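You operate a simulated robot arm through the tools that you are given. There is no shell and no other tool. Be economical: measure what you need, move in short steps, check, and stop when the job is done.

The job below is to be done with a simulated robot arm. You get a single attempt, and the scene is never put back.

TASK
Stack the green stub roll from the ink table top on top of the blue stub roll.

It is judged by the outcome, as a careful person would: the job done as asked, and still so three seconds after it is handed in. It fails if anything else is knocked over, pushed out of place, dropped, spilled or broken.

THE ROBOT
A 7-joint arm with a two-finger parallel gripper, fixed in place. Base frame: the origin is at the foot of the arm, x ahead of it, y to its left, z up; the work surface is at about z = 0. Units: cm, degrees, N and s.
With the tool pointing down near the work surface it reaches from about 24 to 62 cm from the base axis. Its first joint turns from -66.0 to 66.0 degrees. Payload 2.6 kg.
Tool frame: the origin (TCP) lies between the finger pads and is the grasp point; the fingertips stand 3 cm ahead of it; z points along the fingers, y is the line along which they close. Largest opening 9.4 cm; finger width 2.8, thickness 1; the body of the gripper, 5 by 9.6 cm, starts 5.5 cm behind the TCP.
Orientation is that of the tool frame in the base frame, as a unit quaternion [w, x, y, z]. With the fingers straight down and closing along the base's y, the tool's x points along the base's -x, its y along +y and its z along -z.

THE INTERFACE
- The arm moves only by the tool nudge_tool. Its argument "motion" is a list of rows, each a list of 7 numbers: the shift along the tool's x, y, z in cm, then the turn, a rotation vector about the tool's x, y, z in degrees, then the opening, from 0 (shut) to 1 (fully open). In form: [[x, y, z, rx, ry, rz, claw], ...]. A call has 1 to 10 rows; each row shifts and turns the commanded pose from where the row before left it, along the tool's axes as they then stand. A row lasts 0.2 s, in which the tool goes at most 5 cm and 8.6 degrees; a call with a longer step from one row to the next is refused whole, and so is a gripper value outside its range. A pose out of reach is approached as far as the arm can. The call stops where the force on the tool passes 40 N (or 10 N more than at its start, if that is more) or the arm is blocked; 0.2 s more then pass. The fingers move at their own pace (about 7.2 cm/s each) and stop on an object; they squeeze with about 39 N. The grip force told is the motor's: it shows also when the fingers shut on nothing. Time passes only in rows, and 0.2 s behind the last, so rows that do not move let the fingers close. The reply holds the time, the measured pose of the TCP, the force on the tool along the base axes, the opening and the grip force, in the units named above and with some noise.
- Cameras (640 x 400 px; columns grow to the right, rows downward): "scene" is fixed at [1.18, 42.87, 56.94]; the picture's right is [-0.91, -0.40, 0.00], its down [-0.22, 0.50, -0.84] and it looks along [0.34, -0.77, -0.55] (base axes); focal length 294 px, centre (320, 200). "wrist" rides on the gripper at [7.6, 1.4, -10.3] in the tool frame; the picture's right is [-0.18, 0.98, 0.00], its down [-0.75, -0.14, -0.64] and it looks along [-0.63, -0.12, 0.77] (tool axes); focal length 243 px, centre (320, 200). There is no depth. A picture from a camera that has moved, and an enlarged one, comes with that camera's place and axes in the base frame and with its lens. The place of the scene camera against the robot may be out by one fixed shift of up to 1.2 cm in any direction.
- get_image(camera): a new picture of that camera. No time passes.
- enlarge(camera, box): a new picture of the part [left, top, right, bottom] of that camera's present view, enlarged. No time passes.
- finish_job(): hands the job in; it is judged then, once.

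Go step by step. Nothing tells you positions but the pictures and the camera data: compare them with the known pose of the tool, close in by small moves and look again before you grip or let go. The budget is 90 turns and 46 pictures, counting those below and the enlarged ones. Unless the task says otherwise, let go and move clear before handing in, and close with one line.

The tools are called as a command line: name --pt "numbers of a row" for each row, then --argument value for the rest, lists and objects as JSON in quotes. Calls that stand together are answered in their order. nudge_tool: Moves the arm, as the interface text tells. Its arguments: {"type":"object","properties":{"motion":{"type":"array"}},"required":["motion"]} The other tools are called the same way: get_image (camera) takes a picture; enlarge (camera, box) takes an enlarged picture of a part of a camera's view; finish_job () hands the job in.

At the start:

```text
time_s: 0.0
position: [34.2, -11.6, 40.52]
ee_rot: [0.0, 0.001, 1.0, 0.0]
force: [-0.5, 0.3, -1.3]
finger_gap: 9.39
finger_force: 0.1
```

scene: 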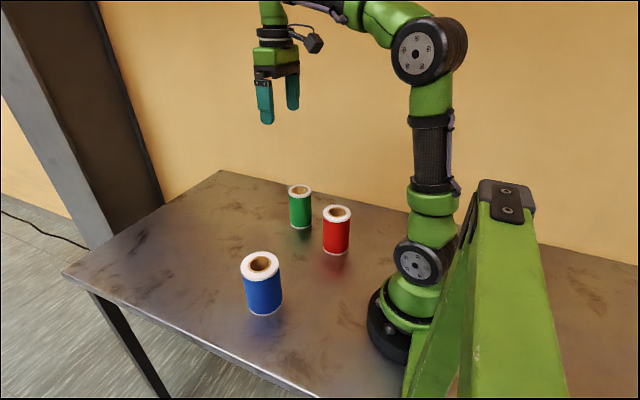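
wrist: 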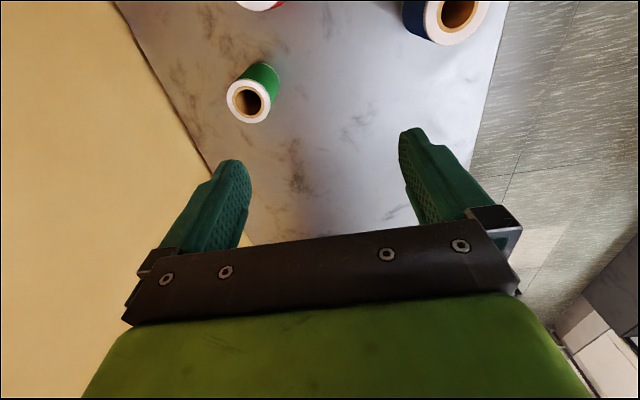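

The green roll looks to be near (37, -23) and about 11 cm tall, with blue near (30, 9) and red near (22, -15). I'll enlarge both views to measure them better.

enlarge --camera "scene" --box '[220, 170, 380, 330]'

enlarge --camera "wrist" --box '[200, 0, 520, 200]'

```text
2.50 times, centred on (300, 250) of scene
camera zoom: at [1.18, 42.87, 56.94], right [-0.91, -0.4, 0.0], down [-0.22, 0.5, -0.84], along [0.34, -0.77, -0.55], focal length 736 px, centre (370, 75)
```

zoom: 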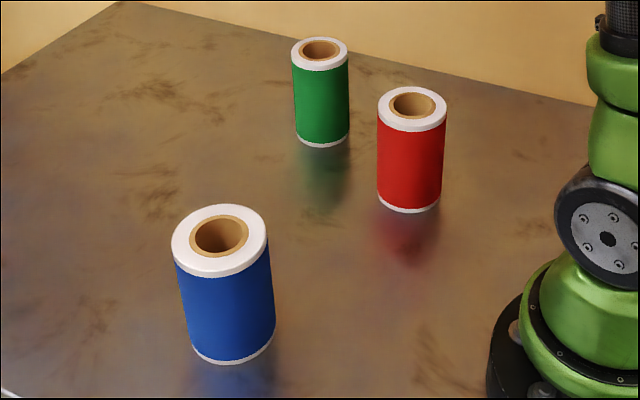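

```text
2.00 times, centred on (360, 100) of wrist
camera zoom: at [26.57, -10.35, 50.63], right [0.19, 0.98, 0.0], down [0.75, -0.14, 0.64], along [0.63, -0.12, -0.77], focal length 485 px, centre (240, 400)
```

zoom: 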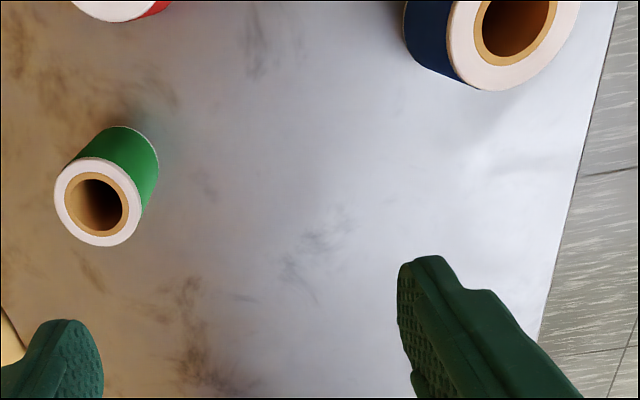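

Combining the views puts the green roll at about (36.8, -23.9), height about 11 cm and diameter about 6.5 cm. I'll move above it and look again.

nudge_tool --pt "-0.52 -2.46 3.2 0 0 0 1" --pt "-0.52 -2.46 3.2 0 0 0 1" --pt "-0.52 -2.46 3.2 0 0 0 1" --pt "-0.52 -2.46 3.2 0 0 0 1" --pt "-0.52 -2.46 3.2 0 0 0 1" --pt "0 0 0 0 0 0 1"

get_image --camera "wrist"

get_image --camera "scene"

```text
time_s: 1.4
position: [36.77, -24.01, 24.28]
ee_rot: [0.0, 0.0, 1.0, -0.001]
force: [1.2, 0.6, -0.4]
finger_gap: 9.41
finger_force: 0.1
```

```text
41 pictures are left
camera wrist: at [29.12, -22.83, 34.57], right [0.19, 0.98, 0.0], down [0.75, -0.14, 0.64], along [0.63, -0.12, -0.77], focal length 243 px, centre (320, 200)
```

wrist: 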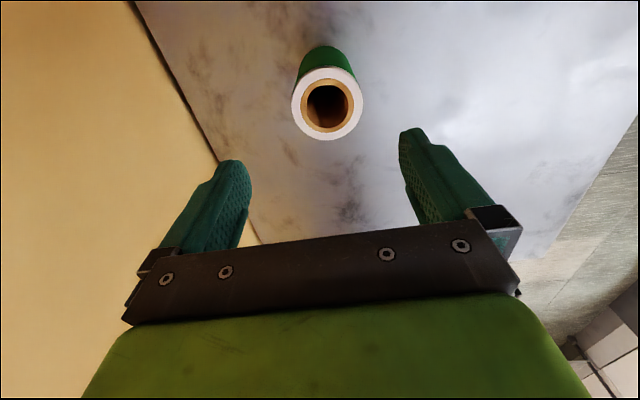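

```text
40 pictures are left
```

scene: 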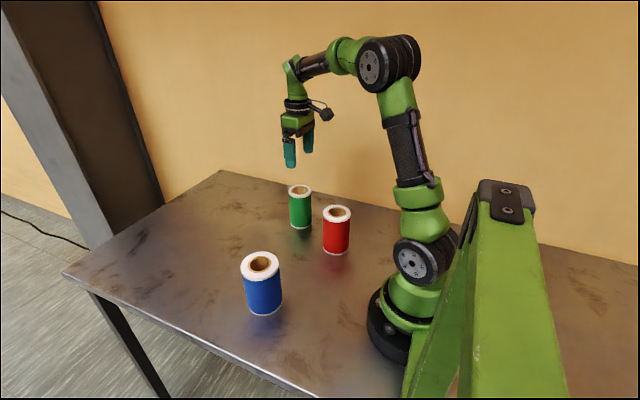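

Green's axis is near (36.75, -23.7), almost centred between the fingers. I'll shift y by +0.25 and go down in two stages, with a check between.

nudge_tool --pt "0 0.25 2 0 0 0 1" --pt "0 0 3 0 0 0 1" --pt "0 0 3 0 0 0 1" --pt "0 0 2 0 0 0 1" --pt "0 0 0 0 0 0 1"

get_image --camera "wrist"

enlarge --camera "scene" --box '[250, 120, 380, 260]'

```text
time_s: 2.6
position: [36.96, -23.74, 14.41]
ee_rot: [0.0, 0.001, 1.0, 0.0]
force: [0.0, -0.5, 0.3]
finger_gap: 9.41
finger_force: 0.1
```

```text
39 pictures are left
camera wrist: at [29.31, -22.44, 24.69], right [0.19, 0.98, 0.0], down [0.75, -0.14, 0.64], along [0.63, -0.12, -0.77], focal length 243 px, centre (320, 200)
```

wrist: 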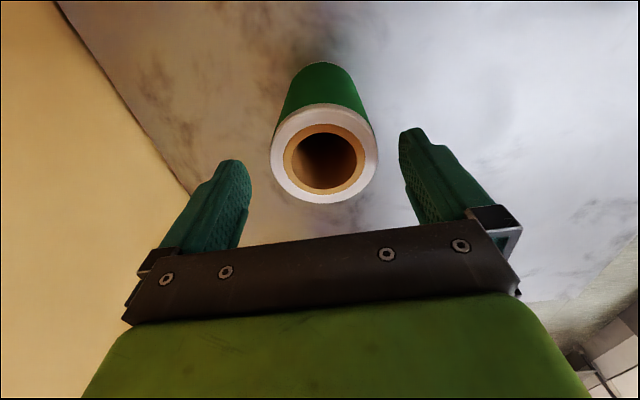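

```text
2.86 times, centred on (315, 190) of scene
camera zoom: at [1.18, 42.87, 56.94], right [-0.91, -0.4, 0.0], down [-0.22, 0.5, -0.84], along [0.34, -0.77, -0.55], focal length 842 px, centre (334, 229)
```

zoom: 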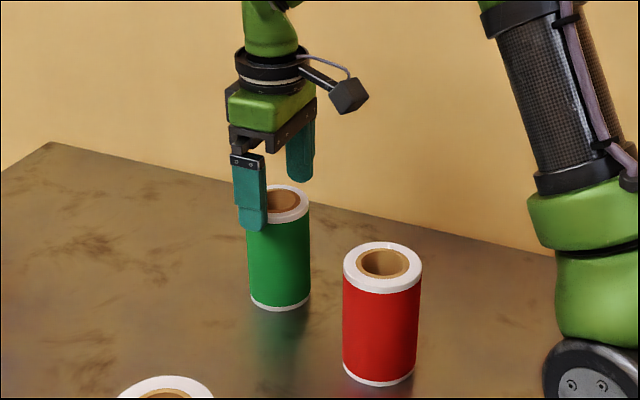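

The roll is centred between the fingers within about 1 mm. I'll go down to about z=8 and close.

nudge_tool --pt "0.1 0.1 2 0 0 0 1" --pt "0 0 2 0 0 0 1" --pt "0 0 2.2 0 0 0 1" --pt "0 0 0 0 0 0 1"

nudge_tool --pt "0 0 0 0 0 0 0.6" --pt "0 0 0 0 0 0 0.6" --pt "0 0 0 0 0 0 0.6"

get_image --camera "wrist"

```text
time_s: 3.6
position: [36.68, -23.56, 8.18]
ee_rot: [0.001, 0.001, 1.0, 0.0]
force: [0.3, 0.1, -0.4]
finger_gap: 9.39
finger_force: 0.1
```

```text
time_s: 4.4
position: [36.79, -23.57, 8.31]
ee_rot: [0.001, 0.001, 1.0, 0.0]
force: [0.6, 0.7, -0.2]
finger_gap: 6.68
finger_force: 39.0
```

```text
37 pictures are left
camera wrist: at [29.15, -22.23, 18.51], right [0.19, 0.98, 0.0], down [0.75, -0.14, 0.64], along [0.63, -0.12, -0.77], focal length 243 px, centre (320, 200)
```

wrist: 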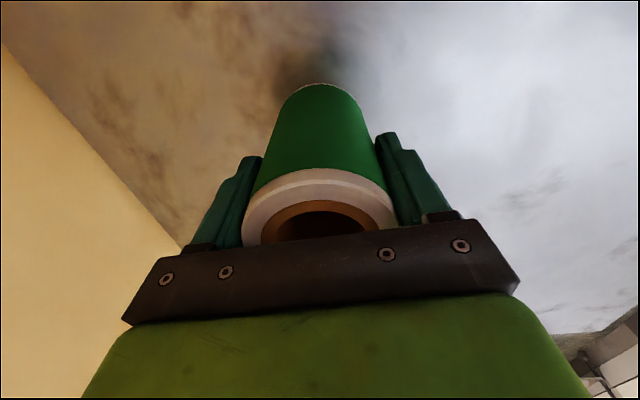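

The roll is gripped (6.68 cm wide, 39 N). I'll lift it straight up.

nudge_tool --pt "0 0 -1 0 0 0 0.4" --pt "0 0 -2 0 0 0 0.4" --pt "0 0 -3 0 0 0 0.4" --pt "0 0 -3 0 0 0 0.4" --pt "0 0 -3 0 0 0 0.4" --pt "0 0 -3 0 0 0 0.4" --pt "0 0 -3 0 0 0 0.4" --pt "0 0 -3 0 0 0 0.4" --pt "0 0 -1 0 0 0 0.4"

get_image --camera "wrist"

get_image --camera "scene"

```text
time_s: 6.4
position: [36.71, -23.65, 30.38]
ee_rot: [0.001, 0.0, 1.0, -0.001]
force: [-0.4, -0.5, -1.4]
finger_gap: 6.62
finger_force: 39.3
```

```text
36 pictures are left
camera wrist: at [29.03, -22.3, 40.57], right [0.19, 0.98, 0.0], down [0.75, -0.14, 0.64], along [0.63, -0.12, -0.77], focal length 243 px, centre (320, 200)
```

wrist: 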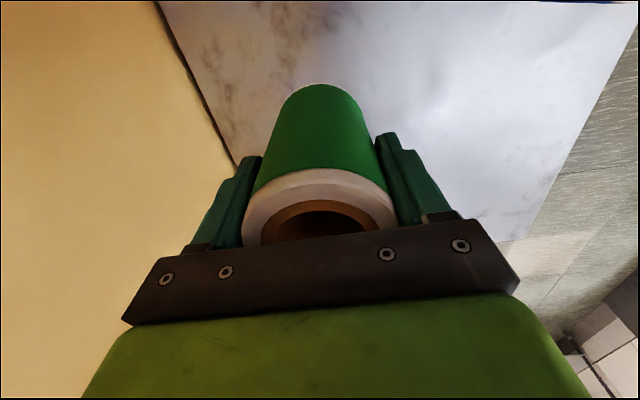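

```text
35 pictures are left
```

scene: 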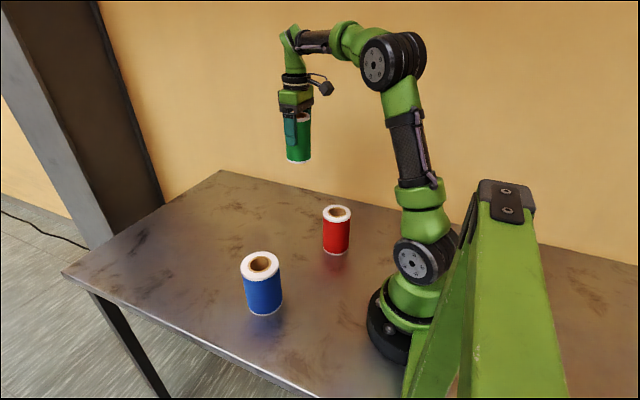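

The roll is held upright with its bottom at z≈22. I'll move to a spot short of the blue roll so the wrist camera can see it beside the held roll.

nudge_tool --pt "0.4 1.3 0 0 0 0 0.4" --pt "0.76 2.45 0 0 0 0 0.4" --pt "0.76 2.45 0 0 0 0 0.4" --pt "0.76 2.45 0 0 0 0 0.4" --pt "0.76 2.45 0 0 0 0 0.4" --pt "0.76 2.45 0 0 0 0 0.4" --pt "0.76 2.45 0 0 0 0 0.4" --pt "0.76 2.45 0 0 0 0 0.4" --pt "0.4 1.3 0 0 0 0 0.4" --pt "0 0 0 0 0 0 0.4"

get_image --camera "wrist"

get_image --camera "scene"

```text
time_s: 8.6
position: [30.52, -3.73, 30.17]
ee_rot: [0.0, 0.001, 1.0, -0.001]
force: [-0.1, 0.2, -1.3]
finger_gap: 6.64
finger_force: 38.7
```

```text
34 pictures are left
camera wrist: at [22.99, -2.4, 40.4], right [0.19, 0.98, 0.0], down [0.75, -0.14, 0.64], along [0.63, -0.12, -0.77], focal length 243 px, centre (320, 200)
```

wrist: 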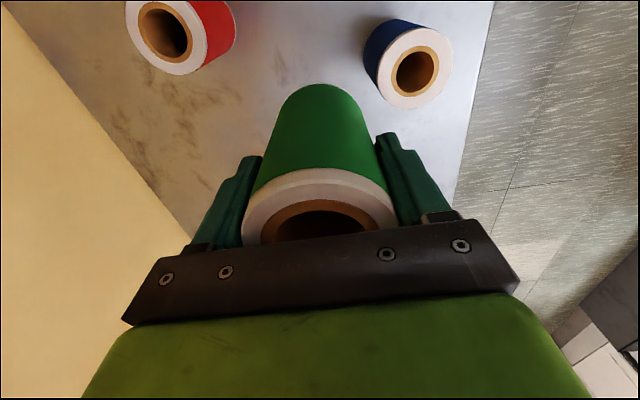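

```text
33 pictures are left
```

scene: 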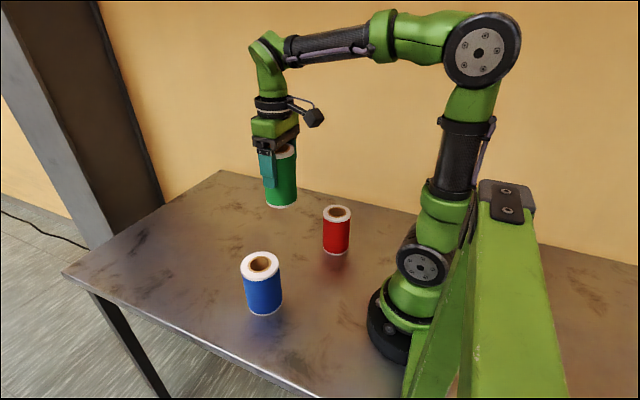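

Wrist and scene agree on the blue roll at about (30.8, 6.5) with its top at z≈11. I'll move over it at this height and check.

nudge_tool --pt "0 1.2 0 0 0 0 0.4" --pt "-0.1 2 0 0 0 0 0.4" --pt "-0.1 2 0 0 0 0 0.4" --pt "-0.1 2 0 0 0 0 0.4" --pt "0 2 0 0 0 0 0.4" --pt "0 1 0 0 0 0 0.4" --pt "0 0 2 0 0 0 0.4" --pt "0 0 2 0 0 0 0.4" --pt "0 0 0 0 0 0 0.4"

enlarge --camera "wrist" --box '[200, 0, 440, 150]'

enlarge --camera "scene" --box '[180, 160, 340, 320]'

```text
time_s: 10.6
position: [30.92, 6.26, 26.21]
ee_rot: [0.001, 0.001, 1.0, 0.0]
force: [-1.2, -0.2, -1.5]
finger_gap: 6.63
finger_force: 38.9
```

```text
2.67 times, centred on (320, 75) of wrist
camera zoom: at [23.33, 7.61, 36.43], right [0.19, 0.98, 0.0], down [0.75, -0.14, 0.64], along [0.63, -0.12, -0.77], focal length 647 px, centre (320, 533)
```

zoom: 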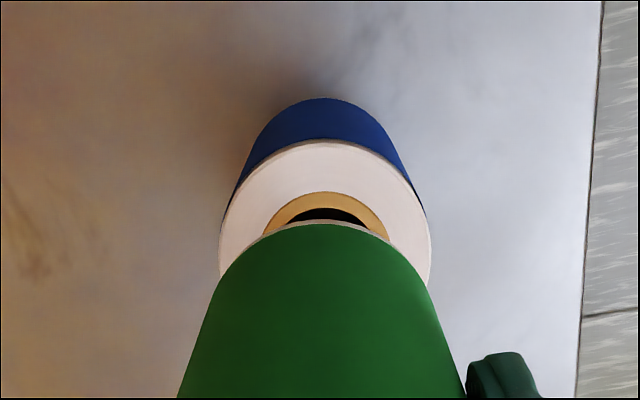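

```text
2.50 times, centred on (260, 240) of scene
camera zoom: at [1.18, 42.87, 56.94], right [-0.91, -0.4, 0.0], down [-0.22, 0.5, -0.84], along [0.34, -0.77, -0.55], focal length 736 px, centre (470, 100)
```

zoom: 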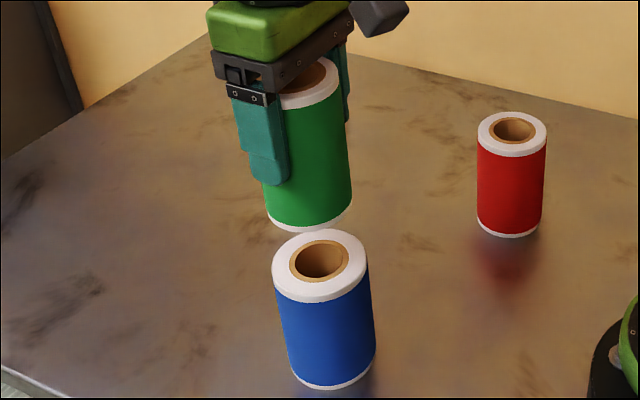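

The held roll lines up with the blue one within a few millimetres in both views. I'll lower it part way and check from close up.

nudge_tool --pt "0 0.1 1.2 0 0 0 0.4" --pt "0 0 1.5 0 0 0 0.4" --pt "0 0 1.2 0 0 0 0.4" --pt "0 0 0.6 0 0 0 0.4" --pt "0 0 0 0 0 0 0.4"

enlarge --camera "wrist" --box '[200, 0, 440, 150]'

enlarge --camera "scene" --box '[200, 200, 320, 320]'

```text
time_s: 11.8
position: [31.03, 6.41, 21.69]
ee_rot: [0.001, 0.002, 1.0, 0.001]
force: [0.2, -0.6, -1.4]
finger_gap: 6.63
finger_force: 38.8
```

```text
2.67 times, centred on (320, 75) of wrist
camera zoom: at [23.36, 7.78, 31.94], right [0.19, 0.98, 0.0], down [0.75, -0.14, 0.64], along [0.63, -0.12, -0.77], focal length 647 px, centre (320, 533)
```

zoom: 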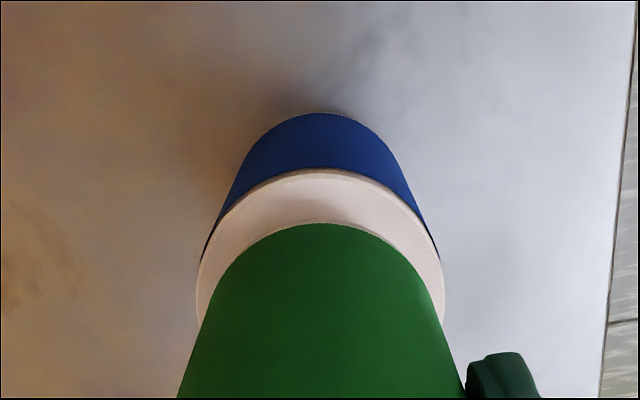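

```text
3.33 times, centred on (260, 260) of scene
camera zoom: at [1.18, 42.87, 56.94], right [-0.91, -0.4, 0.0], down [-0.22, 0.5, -0.84], along [0.34, -0.77, -0.55], focal length 982 px, centre (520, 0)
```

zoom: 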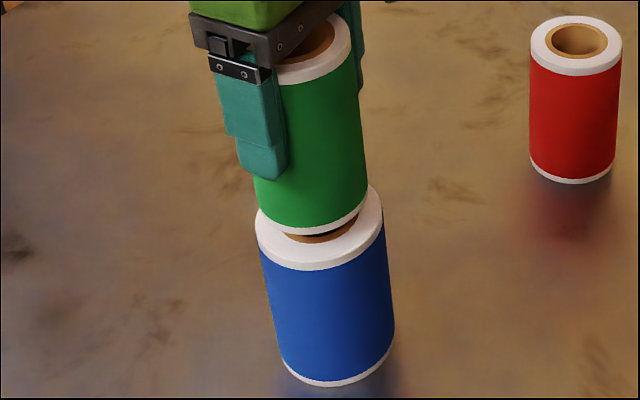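

Alignment still holds in both views, and the gap is about 2 cm. I'll lower slowly while watching the force.

nudge_tool --pt "0 0 0.5 0 0 0 0.4" --pt "0 0 0.5 0 0 0 0.4" --pt "0 0 0.4 0 0 0 0.4" --pt "0 0 0 0 0 0 0.4"

enlarge --camera "wrist" --box '[200, 0, 440, 150]'

enlarge --camera "scene" --box '[200, 200, 320, 320]'

```text
time_s: 12.8
position: [30.95, 6.51, 20.35]
ee_rot: [0.001, 0.0, 1.0, 0.0]
force: [-1.8, -0.4, 5.4]
finger_gap: 6.63
finger_force: 38.5
```

```text
2.67 times, centred on (320, 75) of wrist
camera zoom: at [23.32, 7.76, 30.5], right [0.19, 0.98, 0.0], down [0.75, -0.14, 0.64], along [0.63, -0.12, -0.77], focal length 647 px, centre (320, 533)
```

zoom: 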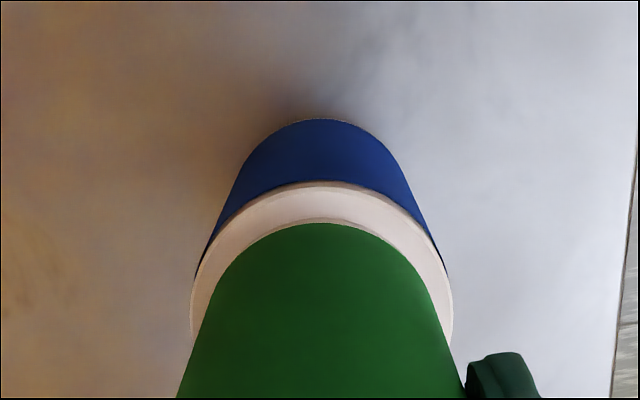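

```text
3.33 times, centred on (260, 260) of scene
camera zoom: at [1.18, 42.87, 56.94], right [-0.91, -0.4, 0.0], down [-0.22, 0.5, -0.84], along [0.34, -0.77, -0.54], focal length 982 px, centre (520, 0)
```

zoom: 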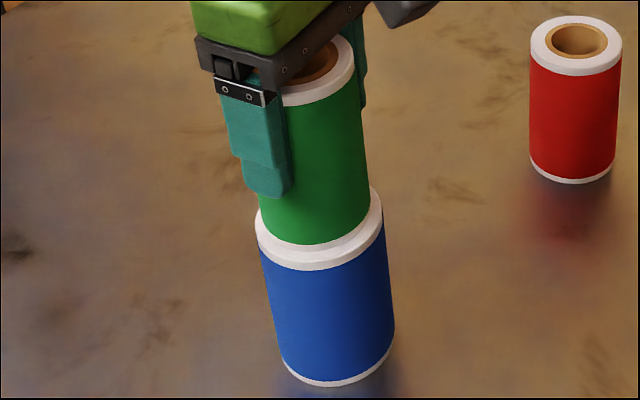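

Contact is felt (about 7 N) and the green roll sits centred on the blue one within about 2 mm. I'll let go.

nudge_tool --pt "0 0 0 0 0 0 0.75" --pt "0 0 0 0 0 0 0.85" --pt "0 0 0 0 0 0 1" --pt "0 0 0 0 0 0 1"

get_image --camera "wrist"

enlarge --camera "scene" --box '[200, 180, 340, 320]'

```text
time_s: 13.8
position: [30.89, 6.51, 20.24]
ee_rot: [0.001, 0.001, 1.0, 0.0]
force: [-0.8, 0.2, 0.3]
finger_gap: 9.41
finger_force: 0.1
```

```text
26 pictures are left
camera wrist: at [23.32, 7.76, 30.49], right [0.19, 0.98, 0.0], down [0.75, -0.14, 0.64], along [0.63, -0.12, -0.77], focal length 243 px, centre (320, 200)
```

wrist: 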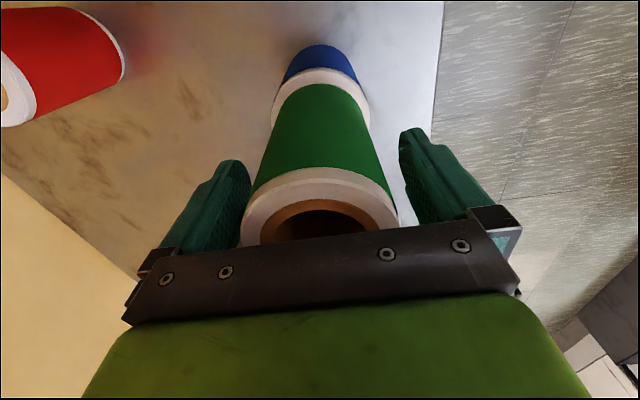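

```text
2.86 times, centred on (270, 250) of scene
camera zoom: at [1.18, 42.87, 56.94], right [-0.91, -0.4, 0.0], down [-0.22, 0.5, -0.84], along [0.34, -0.77, -0.55], focal length 842 px, centre (463, 57)
```

zoom: 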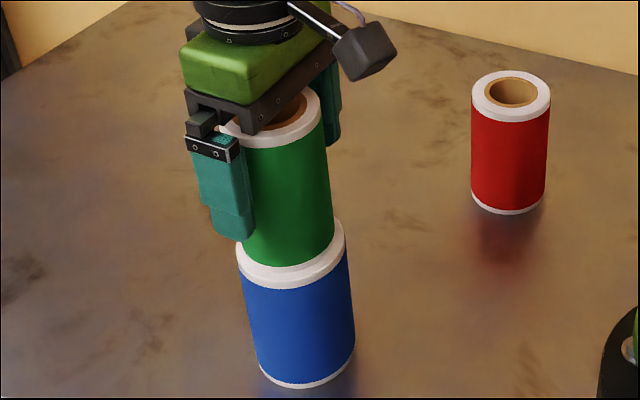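

The green roll stands free with both fingers clear of it. I'll retreat straight up.

nudge_tool --pt "0 0 -1 0 0 0 1" --pt "0 0 -2 0 0 0 1" --pt "0 0 -2.5 0 0 0 1" --pt "0 0 -3 0 0 0 1" --pt "0 0 -3 0 0 0 1" --pt "0 0 -3 0 0 0 1" --pt "0 0 0 0 0 0 1" --pt "0 0 0 0 0 0 1"

get_image --camera "scene"

```text
time_s: 15.6
position: [30.87, 6.58, 34.5]
ee_rot: [0.001, 0.001, 1.0, 0.0]
force: [-0.3, -0.3, 0.4]
finger_gap: 9.39
finger_force: 0.1
```

```text
24 pictures are left
```

scene: 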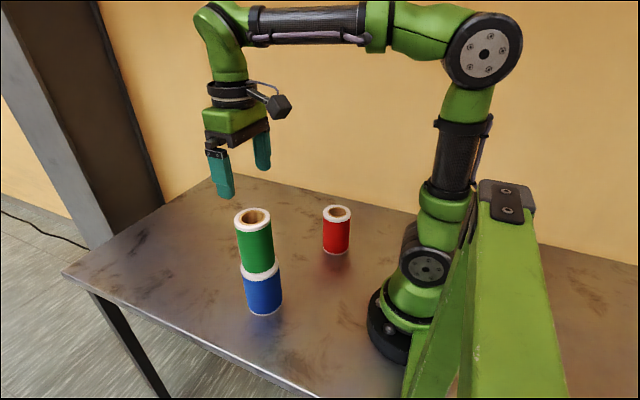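

The stack stands upright, the gripper is well clear and the red roll hasn't moved. I'm handing the job in.

finish_job

```text
The job is handed in.
```

The green stub roll is standing on top of the blue one, centred to within about 2 mm by the pictures, and nothing else on the table was disturbed.
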